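You operate a simulated robot arm through the tools that you are given. There is no shell and no other tool.

You run a simulated robot arm. Do the job below in one go: nothing can be reset, and whatever is moved stays where it is left.

## Task
Play cassette T-453 from its start at Normal speed and stop at count 035.
Fine: load it, wind it back before Play; that speed alone; watch the counter, stop while it shows that count; leave it loaded, the speed set, the level dial as it is.

Only the result counts: the job must be done as asked and must still hold three seconds after the hand-in. Knocking over, shifting, dropping, spilling or breaking anything else fails it.

## Robot
A 6-joint arm with a two-finger parallel gripper, fixed in place. Base frame: the origin is at the foot of the arm, x ahead of it, y to its left, z up. Units: m, degrees, N and s.
With the tool pointing down near the work surface it reaches from about 0.24 to 0.58 m from the base axis. Its first joint turns from -166.0 to 166.0 degrees. Payload 1.5 kg.
Tool frame: the origin (TCP) lies between the finger pads and is the grasp point; the fingertips stand 0.03 m ahead of it; z points along the fingers, y is the line along which they close. The gripper opens to 0.08 m. The fingers are 0.017 m wide and 0.012 m thick; the gripper's body (0.04 by 0.082 m) begins 0.08 m behind the TCP.
Orientation is that of the tool frame in the base frame, as a unit quaternion [x, y, z, w]. With the fingers straight down and closing along the base's y, the tool's x points along the base's -x, its y along +y and its z along -z.

## Interface
- The arm moves only by the tool servo_tool. Its argument "moves" is a list of rows, each an object (a shift or turn left out is 0, a gripper value left out holds the last) with "delta_pos": the shift along the tool's x, y, z in units of 40 mm (1.0 is 40 mm), a list of three; "rot": the turn, a rotation vector about the tool's x, y, z in units of 4 degrees (1.0 is 4 degrees), a list of three; "claw": the closure, from 0 (fully open) to 1 (shut). In form: [{"delta_pos": [x, y, z], "rot": [ax, ay, az], "claw": claw}, ...]. A call has 1 to 20 rows; each row shifts and turns the commanded pose from where the row before left it, along the tool's axes as they then stand. A call with a number of a shift or a turn outside -1 to 1 is refused whole. A row lasts 0.2 s, in which the tool goes at most 0.05 m and 8.6 degrees; a call with a longer step from one row to the next is refused whole, and so is a gripper value outside its range. Where a pose cannot be reached the arm comes as near as it can. A force on the tool above 50 N (or 10 N above the force at the start of the call, whichever is more), or a blocked arm, ends the call early, and 0.2 s more pass. Each finger travels about 0.072 m/s and halts on what it meets, pressing with about 30 N; the grip force reading is that of the motor and also rises with nothing between the fingers. The clock runs only during rows and for 0.2 s after the last one: add rows that do not move to give the fingers time. The reply holds the time, the measured pose of the TCP, the force on the tool along the base axes, the opening and the grip force, in the units named above and with some noise, with the torque about the TCP (base axes, N m) and any sound that the robot's microphone picked up.
- Cameras (640 x 400 px; columns grow to the right, rows downward): "scene" is fixed at [0.4004, 0.6501, 0.7806]; the picture's right is [-0.97, -0.24, 0.00], its down [-0.20, 0.82, -0.53] and it looks along [0.12, -0.51, -0.85] (base axes); focal length 344 px, centre (320, 200). "wrist" rides on the gripper at [0.072, -0.007, -0.122] in the tool frame; the picture's right is [0.09, 1.00, 0.00], its down [-0.84, 0.08, -0.54] and it looks along [-0.54, 0.05, 0.84] (tool axes); focal length 238 px, centre (320, 200). There is no depth. A picture from a camera that has moved, and an enlarged one, comes with that camera's place and axes in the base frame and with its lens.
- grab_frame(camera): a new picture of that camera. The clock stands still meanwhile.
- inspect(camera, box): a new picture of the part [left, top, right, bottom] of that camera's present view, enlarged. The clock stands still meanwhile.
- finish_job(): hands the job in; it is judged then, once.

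Places have to be worked out from the pictures, the camera data and where the tool is seen. Open the gripper and draw the arm clear of the work before you hand the job in, unless the task says otherwise.

The tools are called after "Emit:" as a command line: name --argument value ..., lists and objects as JSON in quotes. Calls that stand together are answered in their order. servo_tool: Moves the arm, as the interface text tells. Its arguments: {"type":"object","properties":{"moves":{"type":"array","items":{"type":"object","properties":{"delta_pos":{"type":"array","items":{"type":"number"}},"rot":{"type":"array","items":{"type":"number"}},"claw":{"type":"number"}}}}},"required":["moves"]} The other tools are called the same way: grab_frame (camera) takes a picture; inspect (camera, box) takes an enlarged picture of a part of a camera's view; finish_job () hands the job in.

At the start:

```text
time_s: 0.0
tcp_pos: [0.2883, 0.2077, 0.3526]
orientation: [0.0, 1.0, 0.003, 0.0]
contact_force: [0.1, 0.3, -0.4]
moment: [0.02, -0.01, 0.0]
grip_width: 0.0801
grasp_force: 0.0
```

scene: 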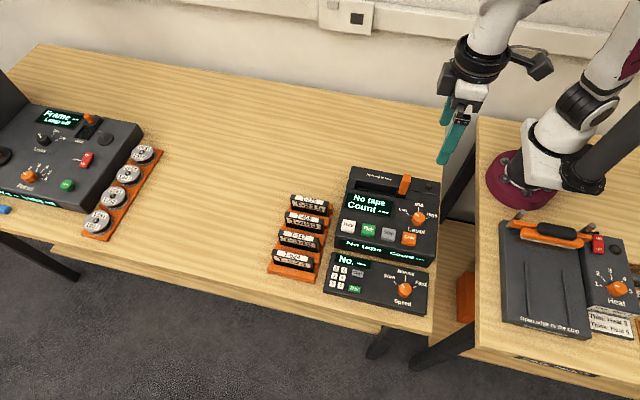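
wrist: 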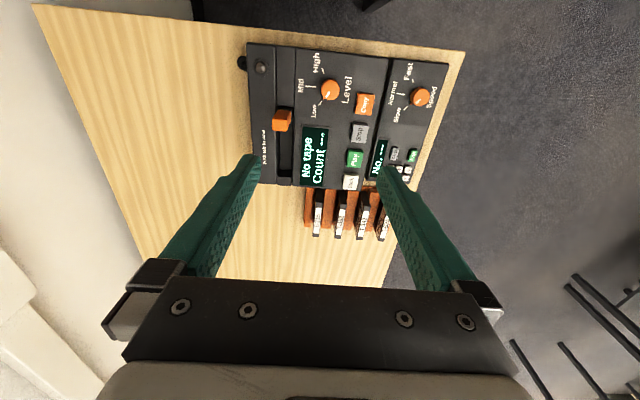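

I'll begin by looking closely at the deck, the cassettes and the control pad from both cameras.

Emit:
inspect --camera "scene" --box '[320, 150, 460, 240]'

Emit:
inspect --camera "scene" --box '[250, 180, 350, 290]'

Emit:
inspect --camera "scene" --box '[310, 230, 450, 320]'

Emit:
inspect --camera "wrist" --box '[230, 30, 470, 250]'

```text
4.44 times, centred on (390, 195) of scene
camera zoom: at [0.4004, 0.6501, 0.7806], right [-0.97, -0.24, 0.0], down [-0.2, 0.82, -0.53], along [0.12, -0.51, -0.85], focal length 1527 px, centre (9, 222)
```

zoom: 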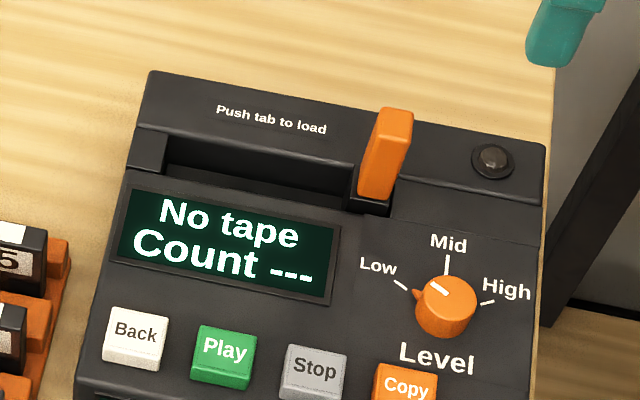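

```text
3.64 times, centred on (300, 235) of scene
camera zoom: at [0.4004, 0.6501, 0.7806], right [-0.97, -0.24, 0.0], down [-0.2, 0.82, -0.53], along [0.12, -0.51, -0.85], focal length 1250 px, centre (393, 73)
```

zoom: 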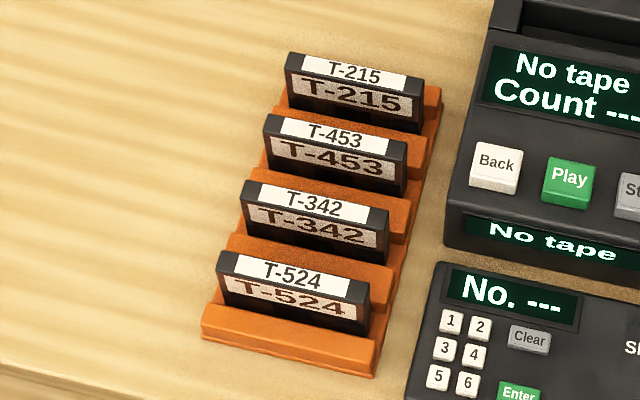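

```text
4.44 times, centred on (380, 275) of scene
camera zoom: at [0.4004, 0.6501, 0.7806], right [-0.97, -0.24, 0.0], down [-0.2, 0.82, -0.53], along [0.12, -0.51, -0.85], focal length 1527 px, centre (53, -133)
```

zoom: 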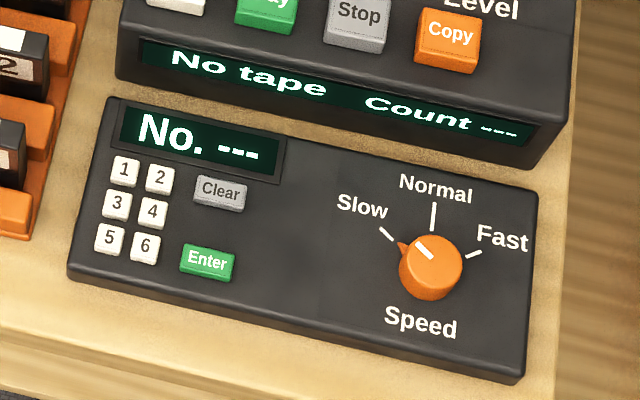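

```text
1.82 times, centred on (350, 140) of wrist
camera zoom: at [0.2161, 0.1997, 0.4744], right [-0.09, 1.0, 0.0], down [0.84, 0.08, 0.54], along [0.54, 0.05, -0.84], focal length 433 px, centre (266, 309)
```

zoom: 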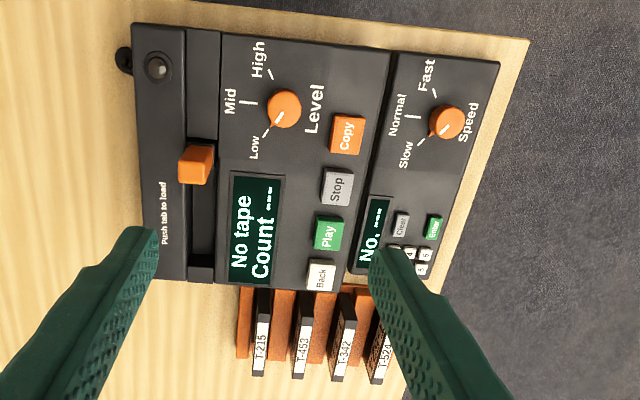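

The stereo estimate puts the Level knob near (0.27, 0.22), T-453 near (0.53, 0.27) and the deck slot near (0.37, 0.14). I'm moving the wrist camera over the rack for a better view.

Emit:
servo_tool --moves '[{"delta_pos": [-0.8, 0.35, 0]}, {"delta_pos": [-0.8, 0.35, 0]}, {"delta_pos": [-0.8, 0.35, 0]}, {"delta_pos": [-0.8, 0.35, 0]}, {}]'

Emit:
grab_frame --camera "wrist"

Emit:
grab_frame --camera "scene"

```text
time_s: 1.2
tcp_pos: [0.4151, 0.2628, 0.3532]
orientation: [-0.001, 1.0, 0.001, -0.001]
contact_force: [-0.2, 0.4, -0.2]
moment: [-0.02, 0.0, 0.01]
grip_width: 0.08
grasp_force: 0.0
```

```text
taken
camera wrist: at [0.3439, 0.2558, 0.4744], right [-0.09, 1.0, 0.0], down [0.84, 0.08, 0.54], along [0.54, 0.05, -0.84], focal length 238 px, centre (320, 200)
```

wrist: 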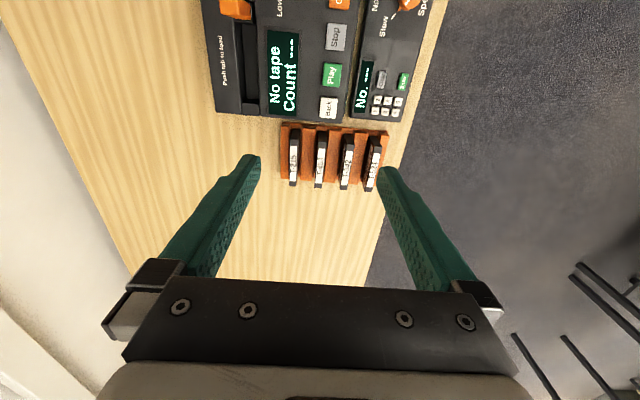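

```text
taken
```

scene: 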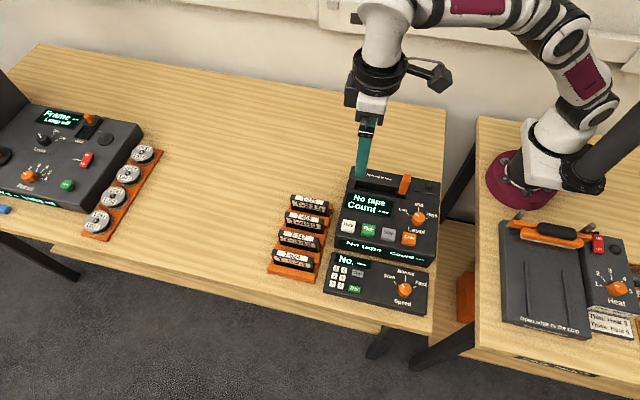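

The rack sits in view between the fingers; zooming in for accurate positions.

Emit:
inspect --camera "wrist" --box '[250, 100, 410, 200]'

Emit:
inspect --camera "wrist" --box '[190, 0, 450, 130]'

Emit:
inspect --camera "scene" --box '[260, 185, 345, 290]'

```text
4.00 times, centred on (330, 150) of wrist
camera zoom: at [0.3439, 0.2558, 0.4744], right [-0.09, 1.0, 0.0], down [0.84, 0.08, 0.54], along [0.54, 0.05, -0.84], focal length 953 px, centre (280, 400)
```

zoom: 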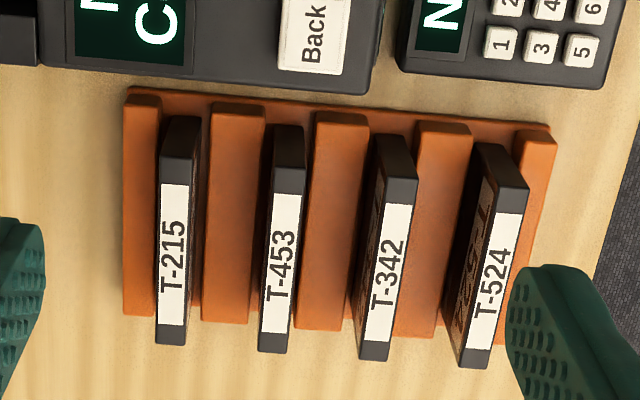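

```text
2.46 times, centred on (320, 65) of wrist
camera zoom: at [0.3439, 0.2558, 0.4744], right [-0.09, 1.0, 0.0], down [0.84, 0.08, 0.54], along [0.54, 0.05, -0.84], focal length 587 px, centre (320, 532)
```

zoom: 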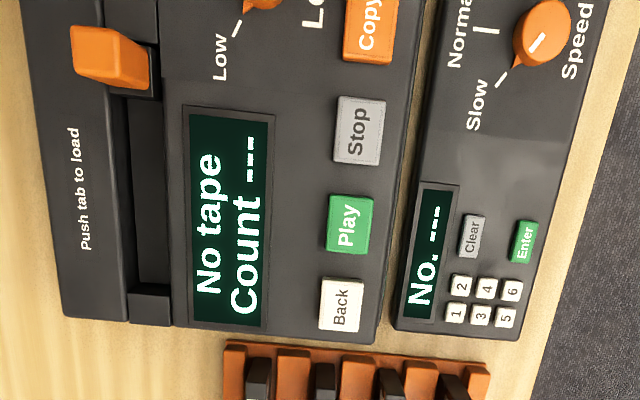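

```text
3.81 times, centred on (302, 238) of scene
camera zoom: at [0.4004, 0.6501, 0.7806], right [-0.97, -0.24, 0.0], down [-0.2, 0.82, -0.53], along [0.12, -0.51, -0.85], focal length 1309 px, centre (387, 57)
```

zoom: 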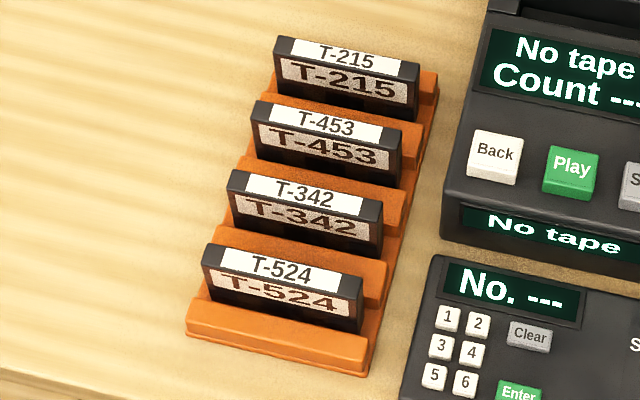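

T-453 is about 0.096 m long and 0.016 m thick, centred near (0.533, 0.2735) with its top at about z 0.062. Before fetching it I'll look closely at the slot and tab.

Emit:
servo_tool --moves '[{"delta_pos": [0.73, -0.51, 0.29]}, {"delta_pos": [0.73, -0.51, 0.29]}, {"delta_pos": [0.73, -0.51, 0.29]}, {"delta_pos": [0.73, -0.51, 0.29]}, {"delta_pos": [0.73, -0.51, 0.29]}, {"delta_pos": [0.73, -0.51, 0.29]}, {}]'

Emit:
grab_frame --camera "wrist"

Emit:
inspect --camera "scene" --box '[330, 155, 450, 255]'

```text
time_s: 2.8
tcp_pos: [0.2398, 0.1406, 0.2815]
orientation: [0.0, 1.0, 0.002, 0.001]
contact_force: [0.2, 0.0, 0.2]
moment: [0.01, -0.04, 0.04]
grip_width: 0.08
grasp_force: 0.0
```

```text
taken
camera wrist: at [0.1694, 0.1335, 0.4045], right [-0.09, 1.0, 0.0], down [0.84, 0.08, 0.54], along [0.54, 0.05, -0.84], focal length 238 px, centre (320, 200)
```

wrist: 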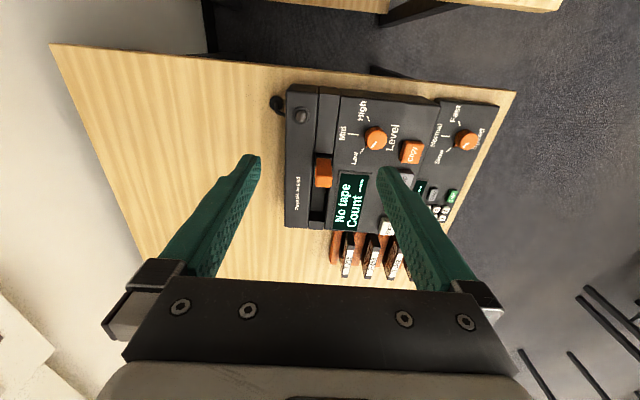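

```text
4.00 times, centred on (390, 205) of scene
camera zoom: at [0.4004, 0.6501, 0.7806], right [-0.97, -0.24, 0.0], down [-0.2, 0.82, -0.53], along [0.12, -0.51, -0.85], focal length 1374 px, centre (40, 180)
```

zoom: 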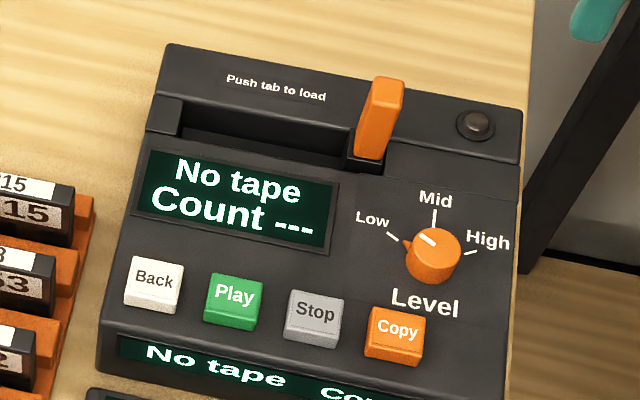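

Emit:
inspect --camera "wrist" --box '[270, 80, 400, 240]'

Emit:
inspect --camera "wrist" --box '[275, 130, 355, 240]'

Emit:
inspect --camera "wrist" --box '[360, 80, 520, 240]'

```text
2.50 times, centred on (335, 160) of wrist
camera zoom: at [0.1694, 0.1335, 0.4045], right [-0.09, 1.0, 0.0], down [0.84, 0.08, 0.54], along [0.54, 0.05, -0.84], focal length 596 px, centre (282, 300)
```

zoom: 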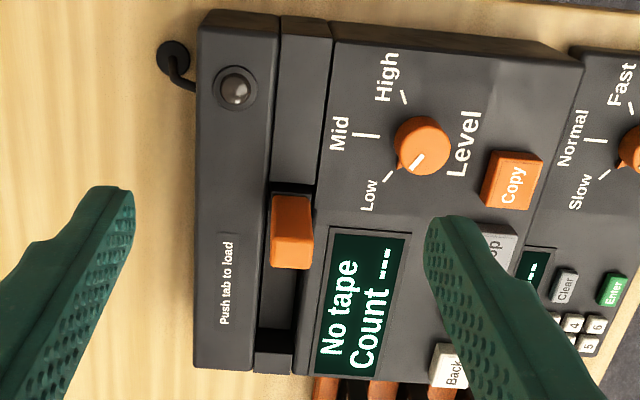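

```text
3.64 times, centred on (315, 185) of wrist
camera zoom: at [0.1694, 0.1335, 0.4045], right [-0.09, 1.0, 0.0], down [0.84, 0.08, 0.54], along [0.54, 0.05, -0.84], focal length 867 px, centre (338, 254)
```

zoom: 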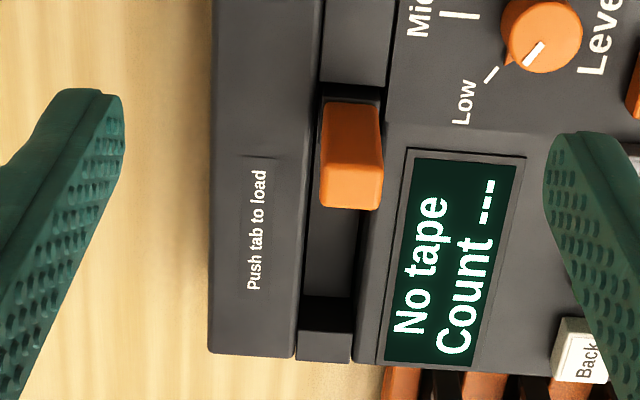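

```text
2.50 times, centred on (440, 160) of wrist
camera zoom: at [0.1694, 0.1335, 0.4045], right [-0.09, 1.0, 0.0], down [0.84, 0.08, 0.54], along [0.54, 0.05, -0.84], focal length 596 px, centre (20, 300)
```

zoom: 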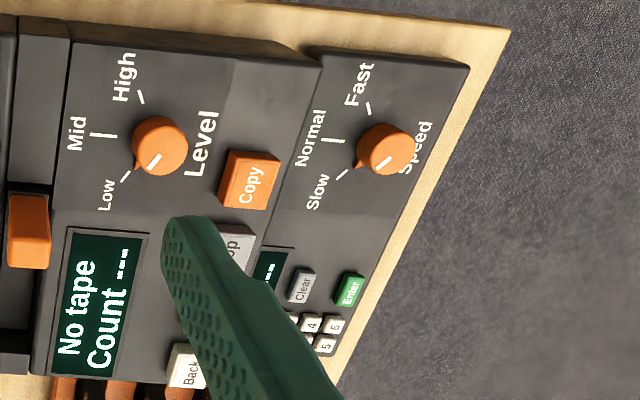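

The tab is a tall orange post (top near (0.317, 0.151, 0.135)) at the low-x end of the slot, and the slot opening runs x≈0.324–0.428 at y≈0.147. Now I'm going above T-453 with the fingers half closed.

Emit:
servo_tool --moves '[{"delta_pos": [-0.778, 0.369, 0], "claw": 0.5}, {"delta_pos": [-0.778, 0.369, 0]}, {"delta_pos": [-0.778, 0.369, 0]}, {"delta_pos": [-0.778, 0.369, 0]}, {"delta_pos": [-0.778, 0.369, 0]}, {"delta_pos": [-0.778, 0.369, 0]}, {"delta_pos": [-0.778, 0.369, 0]}, {"delta_pos": [-0.778, 0.369, 0]}, {"delta_pos": [-0.778, 0.369, 0]}, {"delta_pos": [0, 0, 0.8]}, {"delta_pos": [0, 0, 0.8]}, {"delta_pos": [0, 0, 0.8]}, {}]'

Emit:
grab_frame --camera "wrist"

Emit:
grab_frame --camera "scene"

```text
time_s: 5.6
tcp_pos: [0.4967, 0.2817, 0.1793]
orientation: [0.0, 1.0, 0.001, -0.001]
contact_force: [0.8, -1.1, -0.2]
moment: [-0.02, 0.02, 0.03]
grip_width: 0.0403
grasp_force: 0.2
out of reach, approached as far as the arm can: row 8, 9, 10, 11, 12
```

```text
taken
camera wrist: at [0.4252, 0.2725, 0.2996], right [-0.09, 1.0, 0.0], down [0.84, 0.08, 0.54], along [0.54, 0.05, -0.84], focal length 238 px, centre (320, 200)
```

wrist: 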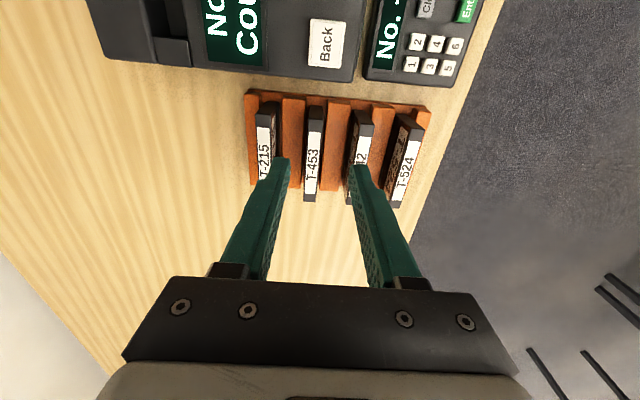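

```text
taken
```

scene: 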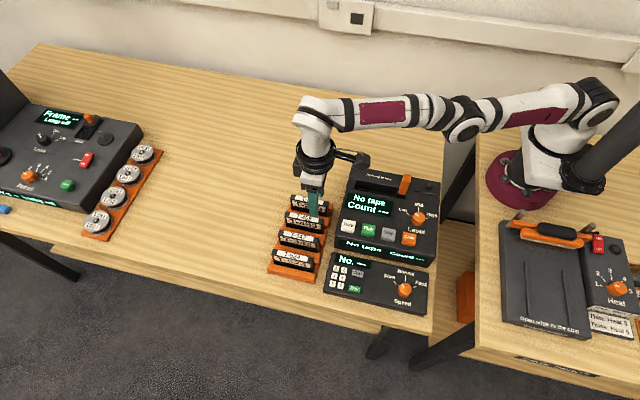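

Straight-down reach runs out at r≈0.57, so I'll tilt the fingers 15° outward in the cassette's own plane. Then I'll read the pose again.

Emit:
servo_tool --moves '[{"rot": [0, -0.9375, 0]}, {"rot": [0, -0.9375, 0]}, {"rot": [0, -0.9375, 0]}, {"rot": [0, -0.9375, 0]}, {}, {}]'

Emit:
grab_frame --camera "wrist"

```text
time_s: 7.0
tcp_pos: [0.5388, 0.3053, 0.1869]
orientation: [0.001, 0.992, 0.002, 0.13]
contact_force: [0.3, -0.7, -0.9]
moment: [-0.01, -0.01, -0.02]
grip_width: 0.0399
grasp_force: 0.0
out of reach, approached as far as the arm can: row 1, 2, 3, 4
```

```text
taken
camera wrist: at [0.4383, 0.2981, 0.287], right [-0.09, 1.0, -0.02], down [0.67, 0.08, 0.74], along [0.74, 0.05, -0.67], focal length 238 px, centre (320, 200)
```

wrist: 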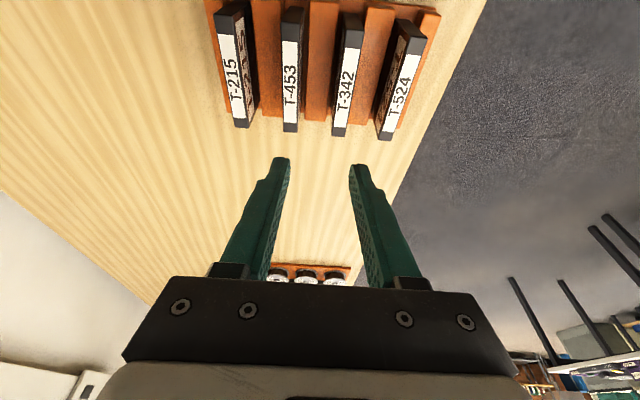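

The tool is tilted 15° and now reaches (0.539, 0.305, 0.187). I'm moving to just above T-453 at about (0.533, 0.2735, 0.12).

Emit:
servo_tool --moves '[{"delta_pos": [0.289, -0.4, 0.0]}, {"delta_pos": [0.289, -0.4, 0.4]}, {"delta_pos": [0, 0, 0.6]}, {"delta_pos": [0, 0, 0.578]}, {}, {}]'

Emit:
grab_frame --camera "wrist"

Emit:
inspect --camera "scene" --box '[250, 120, 400, 290]'

```text
time_s: 8.4
tcp_pos: [0.5612, 0.2923, 0.1264]
orientation: [0.0, 0.991, 0.002, 0.131]
contact_force: [0.0, -0.3, 0.4]
moment: [-0.01, 0.04, 0.0]
grip_width: 0.0402
grasp_force: 0.1
out of reach, approached as far as the arm can: row 1, 2
```

```text
taken
camera wrist: at [0.4602, 0.284, 0.2256], right [-0.09, 1.0, -0.02], down [0.67, 0.07, 0.74], along [0.74, 0.05, -0.67], focal length 238 px, centre (320, 200)
```

wrist: 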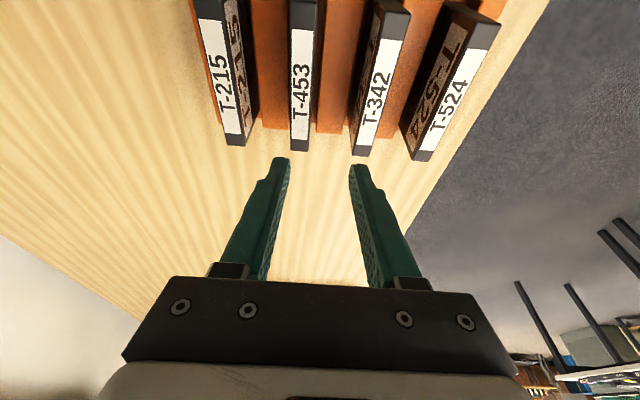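

```text
2.35 times, centred on (325, 205) of scene
camera zoom: at [0.4004, 0.6501, 0.7806], right [-0.97, -0.24, 0.0], down [-0.2, 0.82, -0.53], along [0.12, -0.51, -0.85], focal length 808 px, centre (308, 188)
```

zoom: 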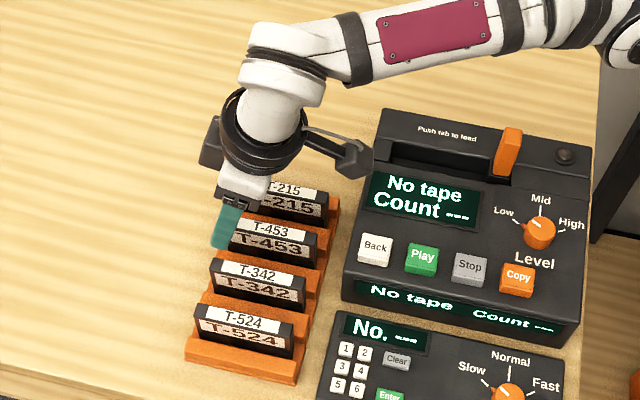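

These rows stayed within reach, so the pose (0.561, 0.292, 0.126) is trustworthy; the view confirms T-453 at y≈0.274 with its far end at x≈0.581. Aligning over its middle at z 0.10.

Emit:
servo_tool --moves '[{"delta_pos": [0.676, -0.45, -0.181]}, {"delta_pos": [0.171, 0, 0.6375]}, {}, {}]'

Emit:
grab_frame --camera "wrist"

Emit:
inspect --camera "scene" --box '[250, 150, 370, 290]'

```text
time_s: 9.4
tcp_pos: [0.5599, 0.2904, 0.0995]
orientation: [0.0, 0.992, 0.001, 0.129]
contact_force: [0.2, -0.4, -0.1]
moment: [-0.04, 0.0, 0.0]
grip_width: 0.0403
grasp_force: 0.1
out of reach, approached as far as the arm can: row 1
```

```text
taken
camera wrist: at [0.4602, 0.2825, 0.1996], right [-0.09, 1.0, -0.02], down [0.67, 0.08, 0.74], along [0.74, 0.05, -0.67], focal length 238 px, centre (320, 200)
```

wrist: 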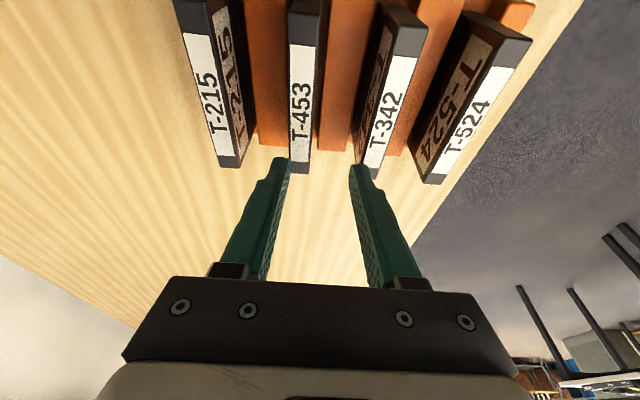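

```text
2.86 times, centred on (310, 220) of scene
camera zoom: at [0.4004, 0.6501, 0.7806], right [-0.97, -0.24, 0.0], down [-0.2, 0.82, -0.53], along [0.12, -0.51, -0.85], focal length 982 px, centre (349, 143)
```

zoom: 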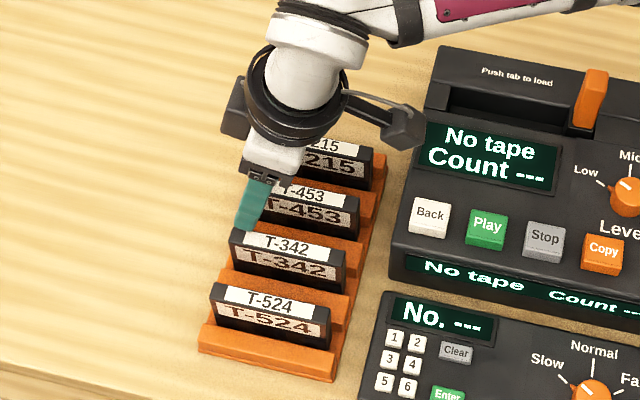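

The arm seems stuck fully stretched (elbow-straight), so inward shifts are ignored. I'll raise first for clearance, then pull inward in steps to bend the elbow again.

Emit:
servo_tool --moves '[{"delta_pos": [-0.259, 0, -0.966]}, {"delta_pos": [0.643, -0.345, -0.172]}, {"delta_pos": [0.643, -0.345, -0.172]}, {}, {}]'

```text
time_s: 10.6
tcp_pos: [0.5564, 0.2898, 0.1458]
orientation: [0.001, 0.992, 0.001, 0.129]
contact_force: [-0.4, 0.7, -0.1]
moment: [0.01, 0.01, 0.02]
grip_width: 0.0395
grasp_force: 0.1
out of reach, approached as far as the arm can: row 2, 3
```

Still stuck, though it crept in slightly. I'll climb well clear of everything, then keep requesting inward motion.

Emit:
servo_tool --moves '[{"delta_pos": [-0.259, 0, -0.966]}, {"delta_pos": [-0.259, 0, -0.966]}, {"delta_pos": [-0.259, 0, -0.966]}, {"delta_pos": [0.643, -0.345, -0.172]}, {"delta_pos": [0.643, -0.345, -0.172]}, {"delta_pos": [0.643, -0.345, -0.172]}, {}, {}]'

Emit:
grab_frame --camera "scene"

```text
time_s: 12.4
tcp_pos: [0.4537, 0.2424, 0.2594]
orientation: [0.001, 0.991, 0.001, 0.13]
contact_force: [-0.2, -0.2, -0.1]
moment: [-0.02, 0.01, 0.0]
grip_width: 0.04
grasp_force: 0.1
out of reach, approached as far as the arm can: row 1, 2, 3
```

```text
taken
```

scene: 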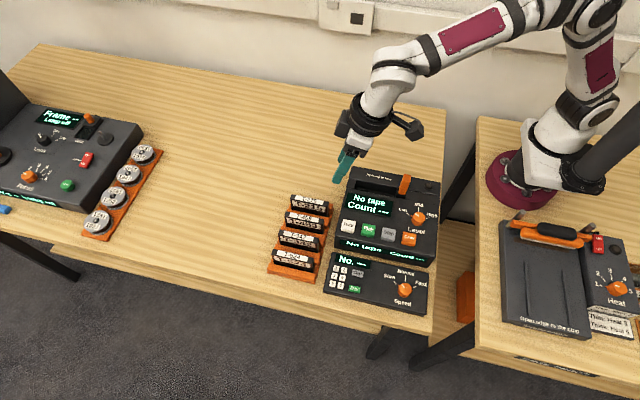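

The elbow is bent again and the arm sits at (0.454, 0.242, 0.259) with every inward row accepted. I'm approaching T-453 again to about (0.528, 0.274, 0.12).

Emit:
servo_tool --moves '[{"delta_pos": [-0.178, 0.158, 0.769]}, {"delta_pos": [-0.178, 0.158, 0.769]}, {"delta_pos": [-0.178, 0.158, 0.769]}, {"delta_pos": [-0.178, 0.158, 0.769]}, {"delta_pos": [-0.178, 0.158, 0.769]}, {}, {}]'

Emit:
grab_frame --camera "wrist"

Emit:
inspect --camera "scene" --box '[250, 150, 370, 290]'

```text
time_s: 14.0
tcp_pos: [0.5269, 0.2753, 0.1182]
orientation: [0.001, 0.991, 0.001, 0.131]
contact_force: [-0.4, 0.1, -0.4]
moment: [-0.02, 0.01, -0.01]
grip_width: 0.04
grasp_force: 0.2
```

```text
taken
camera wrist: at [0.4267, 0.2675, 0.2179], right [-0.09, 1.0, -0.02], down [0.67, 0.07, 0.74], along [0.74, 0.05, -0.67], focal length 238 px, centre (320, 200)
```

wrist: 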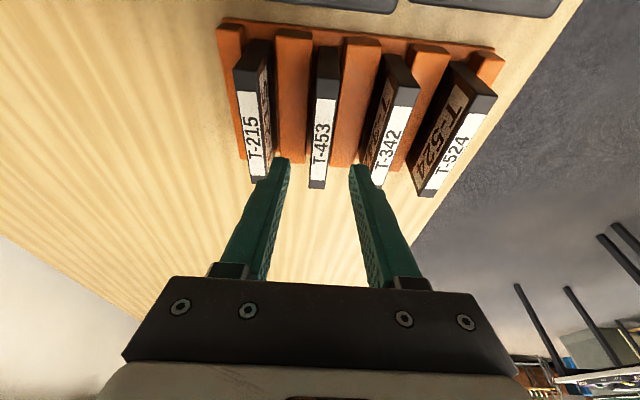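

```text
2.86 times, centred on (310, 220) of scene
camera zoom: at [0.4004, 0.6501, 0.7806], right [-0.97, -0.24, 0.0], down [-0.2, 0.82, -0.53], along [0.12, -0.51, -0.85], focal length 982 px, centre (349, 143)
```

zoom: 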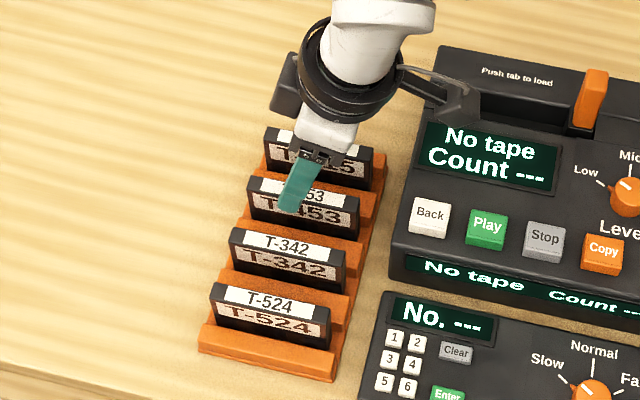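

T-453 is centred between the fingers (y≈0.2745). Descending 53 mm so the tips straddle it.

Emit:
servo_tool --moves '[{"delta_pos": [0.082, -0.006, 0.435]}, {"delta_pos": [0.082, -0.006, 0.435]}, {"delta_pos": [0.082, -0.006, 0.435]}, {}, {}]'

Emit:
grab_frame --camera "wrist"

Emit:
inspect --camera "scene" --box '[250, 170, 370, 270]'

```text
time_s: 15.2
tcp_pos: [0.5327, 0.2747, 0.0646]
orientation: [0.0, 0.991, 0.001, 0.13]
contact_force: [-0.1, 0.2, -0.7]
moment: [-0.01, 0.01, -0.01]
grip_width: 0.0399
grasp_force: 0.0
```

```text
taken
camera wrist: at [0.4315, 0.2666, 0.1651], right [-0.09, 1.0, -0.02], down [0.67, 0.07, 0.74], along [0.74, 0.05, -0.67], focal length 238 px, centre (320, 200)
```

wrist: 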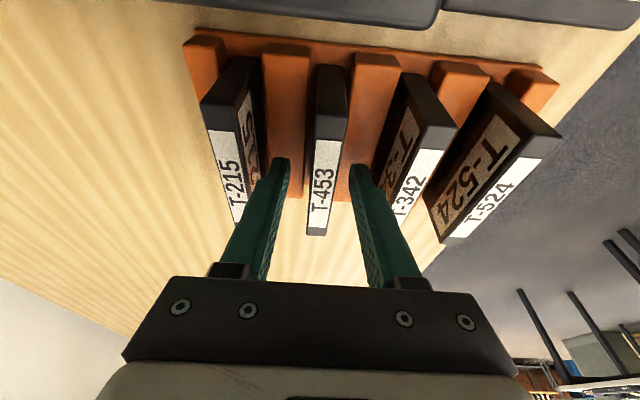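

```text
4.00 times, centred on (310, 220) of scene
camera zoom: at [0.4004, 0.6501, 0.7806], right [-0.97, -0.24, 0.0], down [-0.2, 0.82, -0.53], along [0.12, -0.51, -0.85], focal length 1374 px, centre (360, 120)
```

zoom: 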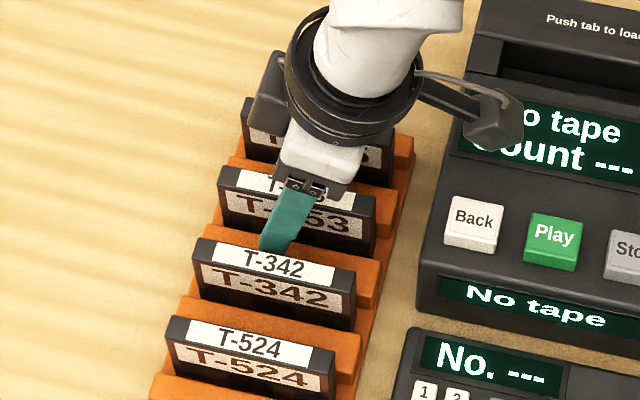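

No contact, and the fingers straddle T-453 with clearance to its neighbours. Closing the gripper.

Emit:
servo_tool --moves '[{"claw": 1.0}, {}, {}, {}]'

Emit:
grab_frame --camera "wrist"

```text
time_s: 16.2
tcp_pos: [0.5323, 0.2735, 0.0661]
orientation: [0.001, 0.991, 0.001, 0.131]
contact_force: [0.5, 0.8, -0.2]
moment: [0.01, -0.02, 0.03]
grip_width: 0.014
grasp_force: 29.7
```

```text
taken
camera wrist: at [0.4314, 0.2666, 0.1652], right [-0.09, 1.0, -0.02], down [0.67, 0.07, 0.74], along [0.74, 0.05, -0.67], focal length 238 px, centre (320, 200)
```

wrist: 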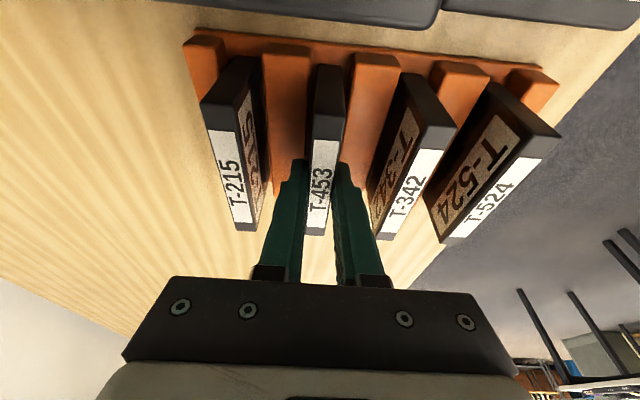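

T-453 is gripped (14 mm opening, 30 N). Lifting straight up 90 mm.

Emit:
servo_tool --moves '[{"delta_pos": [-0.097, 0, -0.362]}, {"delta_pos": [-0.194, 0, -0.724]}, {"delta_pos": [-0.194, 0, -0.724]}, {"delta_pos": [-0.097, 0, -0.362]}, {}, {}]'

Emit:
grab_frame --camera "wrist"

Emit:
grab_frame --camera "scene"

```text
time_s: 17.6
tcp_pos: [0.5311, 0.2738, 0.1564]
orientation: [0.0, 0.991, 0.001, 0.131]
contact_force: [0.2, -0.7, -0.7]
moment: [0.01, 0.04, 0.02]
grip_width: 0.0141
grasp_force: 29.4
```

```text
taken
camera wrist: at [0.4309, 0.2658, 0.2552], right [-0.09, 1.0, -0.02], down [0.67, 0.07, 0.74], along [0.74, 0.05, -0.67], focal length 238 px, centre (320, 200)
```

wrist: 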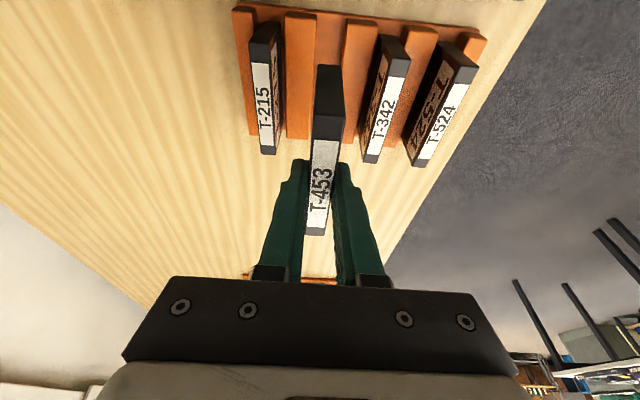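

```text
taken
```

scene: 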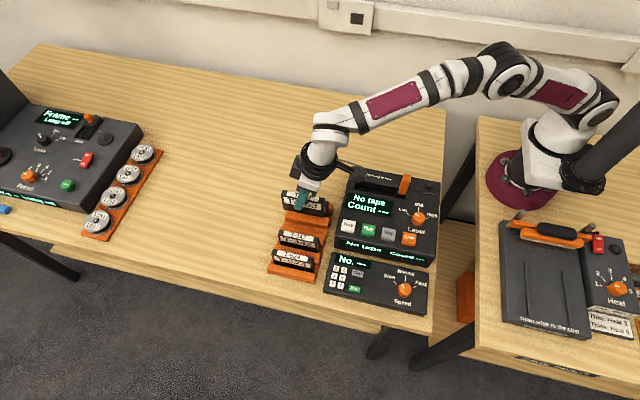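

T-453 is held and clear of the rack. Getting a high-zoom look at the slot from the scene camera before carrying it over.

Emit:
inspect --camera "scene" --box '[345, 160, 425, 210]'

Emit:
inspect --camera "scene" --box '[390, 165, 450, 205]'

Emit:
inspect --camera "scene" --box '[265, 170, 345, 225]'

```text
8.00 times, centred on (385, 185) of scene
camera zoom: at [0.4004, 0.6501, 0.7806], right [-0.97, -0.24, 0.0], down [-0.2, 0.82, -0.53], along [0.12, -0.51, -0.85], focal length 2749 px, centre (-200, 320)
```

zoom: 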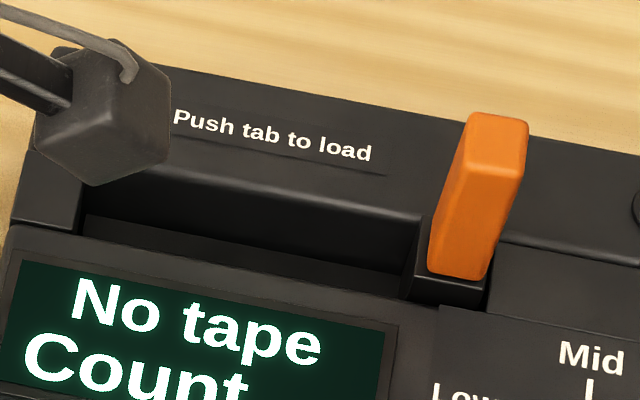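

```text
10.00 times, centred on (420, 185) of scene
camera zoom: at [0.4004, 0.6501, 0.7806], right [-0.97, -0.24, 0.0], down [-0.2, 0.82, -0.53], along [0.12, -0.51, -0.85], focal length 3436 px, centre (-680, 350)
```

zoom: 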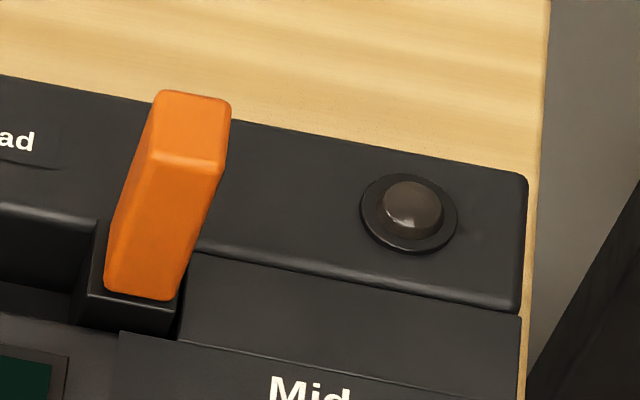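

```text
7.27 times, centred on (305, 198) of scene
camera zoom: at [0.4004, 0.6501, 0.7806], right [-0.97, -0.24, 0.0], down [-0.2, 0.82, -0.53], along [0.12, -0.51, -0.85], focal length 2499 px, centre (429, 218)
```

zoom: 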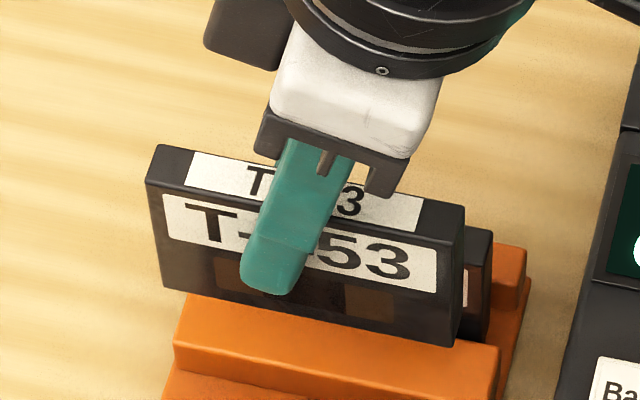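

The tab stands in a small dark socket at the slot's right end. For comparison, a look at the similar tab on the far machine and at the slot region again.

Emit:
inspect --camera "scene" --box '[20, 95, 150, 200]'

Emit:
inspect --camera "scene" --box '[385, 165, 420, 205]'

```text
3.81 times, centred on (85, 148) of scene
camera zoom: at [0.4004, 0.6501, 0.7806], right [-0.97, -0.24, 0.0], down [-0.2, 0.82, -0.53], along [0.12, -0.51, -0.85], focal length 1309 px, centre (1215, 400)
```

zoom: 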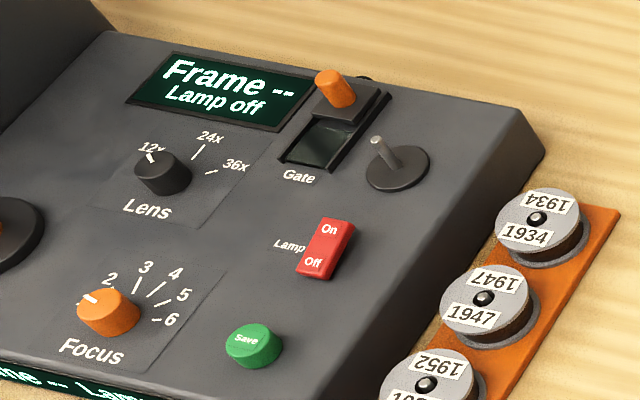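

```text
10.00 times, centred on (402, 185) of scene
camera zoom: at [0.4004, 0.6501, 0.7806], right [-0.97, -0.24, 0.0], down [-0.2, 0.82, -0.53], along [0.12, -0.51, -0.85], focal length 3436 px, centre (-505, 350)
```

zoom: 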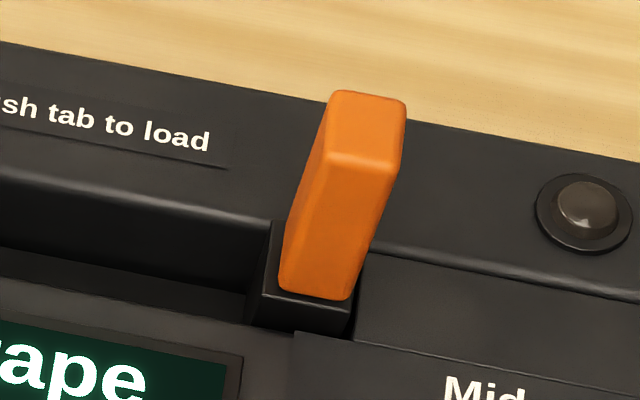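

Tab top is near (0.315, 0.152, 0.13) and the slot opening spans roughly x 0.326–0.430, y 0.13–0.155. Carrying the cassette to hover above the slot at TCP about (0.379, 0.144, 0.21).

Emit:
servo_tool --moves '[{"delta_pos": [0.553, -0.542, -0.381]}, {"delta_pos": [0.553, -0.542, -0.381]}, {"delta_pos": [0.553, -0.542, -0.381]}, {"delta_pos": [0.553, -0.542, -0.381]}, {"delta_pos": [0.553, -0.542, -0.381]}, {"delta_pos": [0.553, -0.542, -0.381]}, {}, {}]'

Emit:
grab_frame --camera "wrist"

Emit:
inspect --camera "scene" --box '[330, 120, 450, 240]'

```text
time_s: 19.4
tcp_pos: [0.3799, 0.1416, 0.2093]
orientation: [0.0, 0.992, 0.001, 0.13]
contact_force: [0.0, 0.5, -0.6]
moment: [0.0, -0.03, -0.01]
grip_width: 0.014
grasp_force: 29.7
```

```text
taken
camera wrist: at [0.2799, 0.1351, 0.309], right [-0.09, 1.0, -0.02], down [0.67, 0.07, 0.74], along [0.74, 0.05, -0.67], focal length 238 px, centre (320, 200)
```

wrist: 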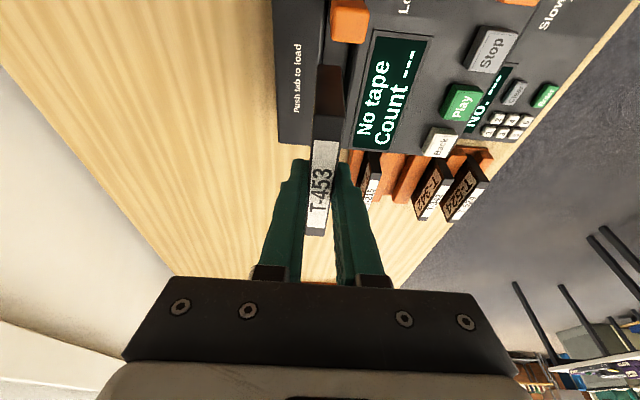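

```text
3.33 times, centred on (390, 180) of scene
camera zoom: at [0.4004, 0.6501, 0.7806], right [-0.97, -0.24, 0.0], down [-0.2, 0.82, -0.53], along [0.12, -0.51, -0.85], focal length 1145 px, centre (87, 267)
```

zoom: 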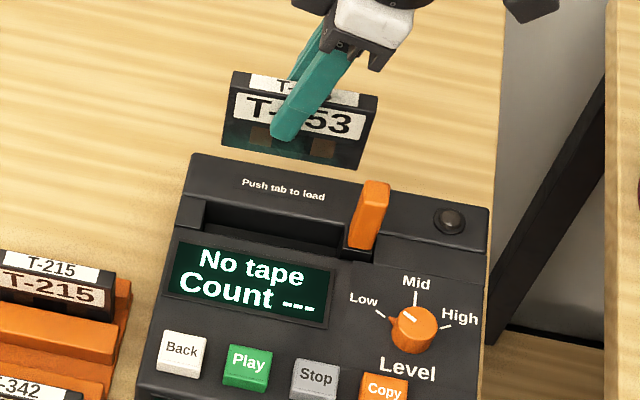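

The cassette hovers above the slot. Zooming on the wrist view to line up the cassette's end with the slot.

Emit:
inspect --camera "wrist" --box '[265, 0, 425, 160]'

Emit:
inspect --camera "wrist" --box '[275, 0, 375, 100]'

```text
2.50 times, centred on (345, 80) of wrist
camera zoom: at [0.2799, 0.1351, 0.309], right [-0.09, 1.0, -0.02], down [0.67, 0.07, 0.74], along [0.74, 0.05, -0.67], focal length 596 px, centre (258, 500)
```

zoom: 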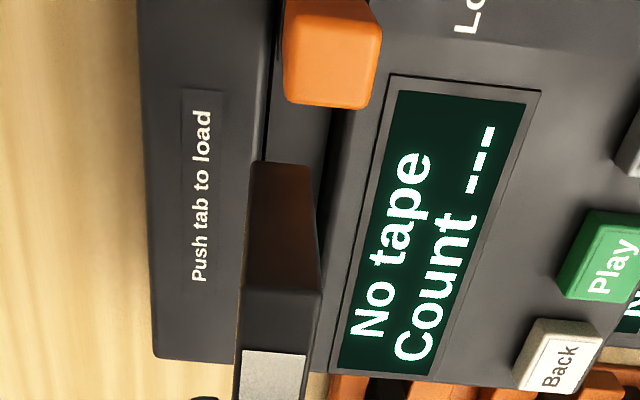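

```text
4.00 times, centred on (325, 50) of wrist
camera zoom: at [0.2799, 0.1351, 0.309], right [-0.09, 1.0, -0.02], down [0.67, 0.07, 0.74], along [0.74, 0.05, -0.67], focal length 953 px, centre (300, 800)
```

zoom: 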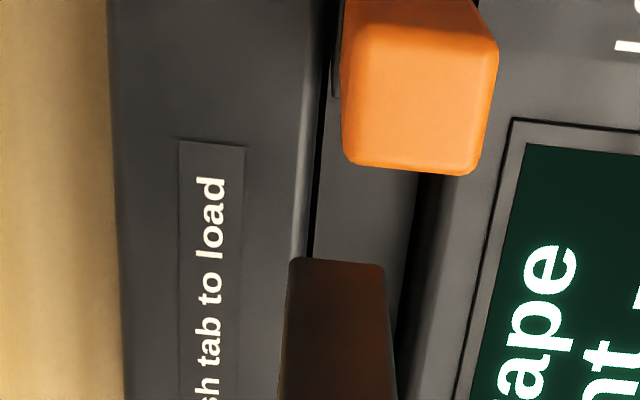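

Three views agree the slot spans y≈0.139–0.165 (centre ≈0.152), while the cassette is at y≈0.142. I'm shifting +9.5 mm in y, −3 mm in x, and lowering partway.

Emit:
servo_tool --moves '[{"delta_pos": [0.072, 0.2375, -0.02]}, {"delta_pos": [0.178, 0, 0.664]}, {"delta_pos": [0.178, 0, 0.664]}, {}, {}]'

Emit:
inspect --camera "wrist" --box '[255, 0, 415, 100]'

Emit:
inspect --camera "scene" --box '[340, 140, 430, 220]'

```text
time_s: 20.6
tcp_pos: [0.3776, 0.1529, 0.1545]
orientation: [0.0, 0.992, 0.001, 0.13]
contact_force: [-0.3, 0.5, -0.7]
moment: [0.03, -0.01, -0.01]
grip_width: 0.0143
grasp_force: 29.9
```

```text
4.00 times, centred on (335, 50) of wrist
camera zoom: at [0.2766, 0.1455, 0.2535], right [-0.09, 1.0, -0.02], down [0.67, 0.07, 0.74], along [0.74, 0.05, -0.67], focal length 953 px, centre (260, 800)
```

zoom: 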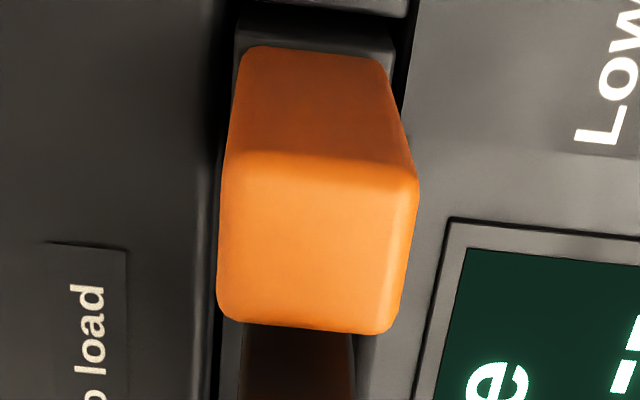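

```text
5.00 times, centred on (385, 180) of scene
camera zoom: at [0.4004, 0.6501, 0.7806], right [-0.97, -0.24, 0.0], down [-0.2, 0.82, -0.53], along [0.12, -0.51, -0.85], focal length 1718 px, centre (-5, 300)
```

zoom: 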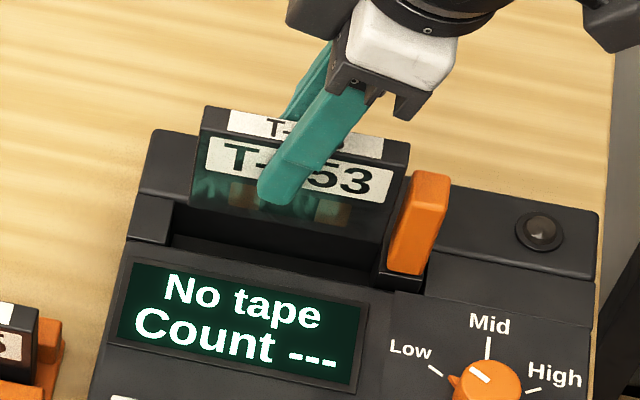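

The cassette looks centred in the slot's y range, with about 6 mm spare at the left end and 3.5 mm at the tab end. Lowering 40 mm with a 1 mm +x nudge.

Emit:
servo_tool --moves '[{"delta_pos": [0.058, 0, 0.243]}, {"delta_pos": [0.058, 0, 0.243]}, {"delta_pos": [0.058, 0, 0.243]}, {"delta_pos": [0.058, 0, 0.243]}, {}]'

Emit:
inspect --camera "wrist" --box '[255, 0, 415, 140]'

Emit:
inspect --camera "scene" --box '[340, 140, 430, 220]'

```text
time_s: 21.8
tcp_pos: [0.3792, 0.1521, 0.1154]
orientation: [0.0, 0.992, 0.002, 0.13]
contact_force: [-0.1, 0.4, -0.3]
moment: [0.03, -0.05, -0.01]
grip_width: 0.014
grasp_force: 29.8
```

```text
2.86 times, centred on (335, 70) of wrist
camera zoom: at [0.2784, 0.1453, 0.2137], right [-0.09, 1.0, -0.02], down [0.67, 0.07, 0.74], along [0.74, 0.05, -0.67], focal length 681 px, centre (277, 571)
```

zoom: 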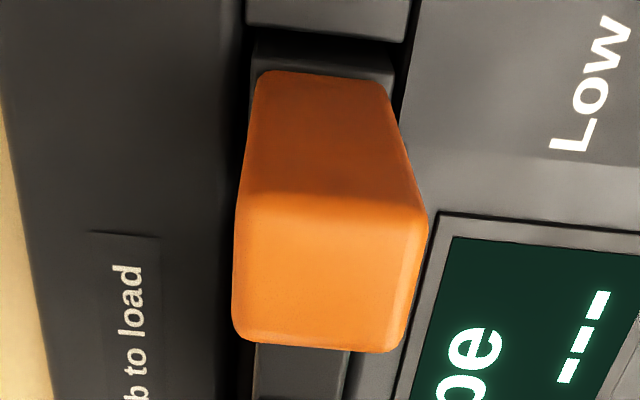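

```text
5.00 times, centred on (385, 180) of scene
camera zoom: at [0.4004, 0.6501, 0.7806], right [-0.97, -0.24, 0.0], down [-0.2, 0.82, -0.53], along [0.12, -0.51, -0.85], focal length 1718 px, centre (-5, 300)
```

zoom: 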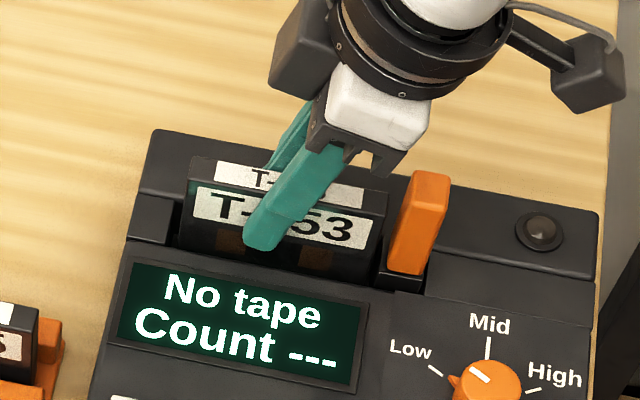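

No contact yet, and the cassette's bottom is entering the slot. Continuing down in small steps while watching the force.

Emit:
servo_tool --moves '[{"delta_pos": [0.032, 0, 0.121]}, {"delta_pos": [0.032, 0, 0.121]}, {}]'

Emit:
inspect --camera "scene" --box '[340, 140, 430, 220]'

```text
time_s: 22.6
tcp_pos: [0.3792, 0.1526, 0.1045]
orientation: [0.0, 0.991, 0.002, 0.131]
contact_force: [1.2, -0.2, -0.1]
moment: [-0.01, 0.0, 0.03]
grip_width: 0.0145
grasp_force: 29.8
```

```text
5.00 times, centred on (385, 180) of scene
camera zoom: at [0.4004, 0.6501, 0.7806], right [-0.97, -0.24, 0.0], down [-0.2, 0.82, -0.53], along [0.12, -0.51, -0.85], focal length 1718 px, centre (-5, 300)
```

zoom: 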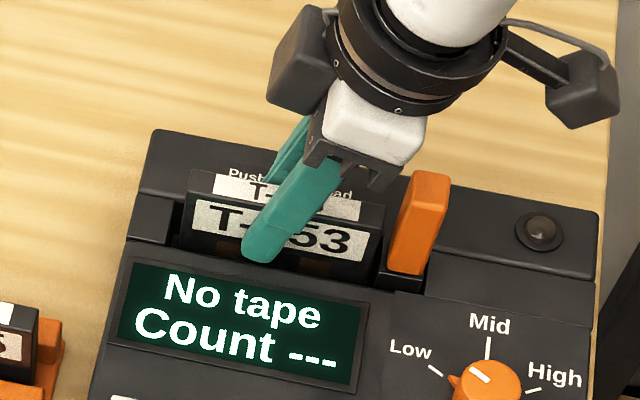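

Still free. Another 5 mm down, then check.

Emit:
servo_tool --moves '[{"delta_pos": [0.032, 0, 0.121]}, {}]'

Emit:
inspect --camera "scene" --box '[350, 155, 420, 205]'

Emit:
grab_frame --camera "wrist"

```text
time_s: 23.3
tcp_pos: [0.3795, 0.1535, 0.1005]
orientation: [0.002, 0.991, 0.001, 0.132]
contact_force: [-5.2, -2.4, 13.2]
moment: [-0.28, 0.26, -0.1]
grip_width: 0.0142
grasp_force: 29.5
stopped in row 2: the force on the tool passed its limit at 52 N (the readings are from after the stop); the commanded pose is now the measured one
```

```text
8.00 times, centred on (385, 180) of scene
camera zoom: at [0.4004, 0.6501, 0.7806], right [-0.97, -0.24, 0.0], down [-0.2, 0.82, -0.53], along [0.12, -0.51, -0.85], focal length 2749 px, centre (-200, 360)
```

zoom: 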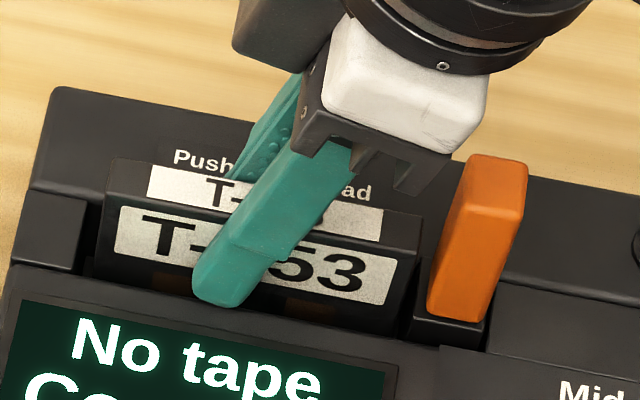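

```text
taken
camera wrist: at [0.2778, 0.1457, 0.1999], right [-0.09, 1.0, -0.02], down [0.67, 0.07, 0.74], along [0.74, 0.05, -0.67], focal length 238 px, centre (320, 200)
```

wrist: 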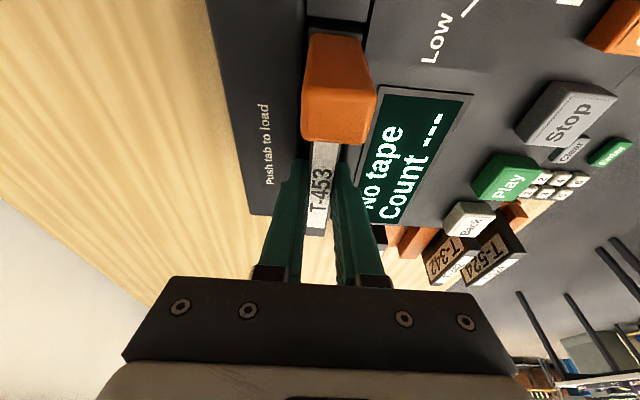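

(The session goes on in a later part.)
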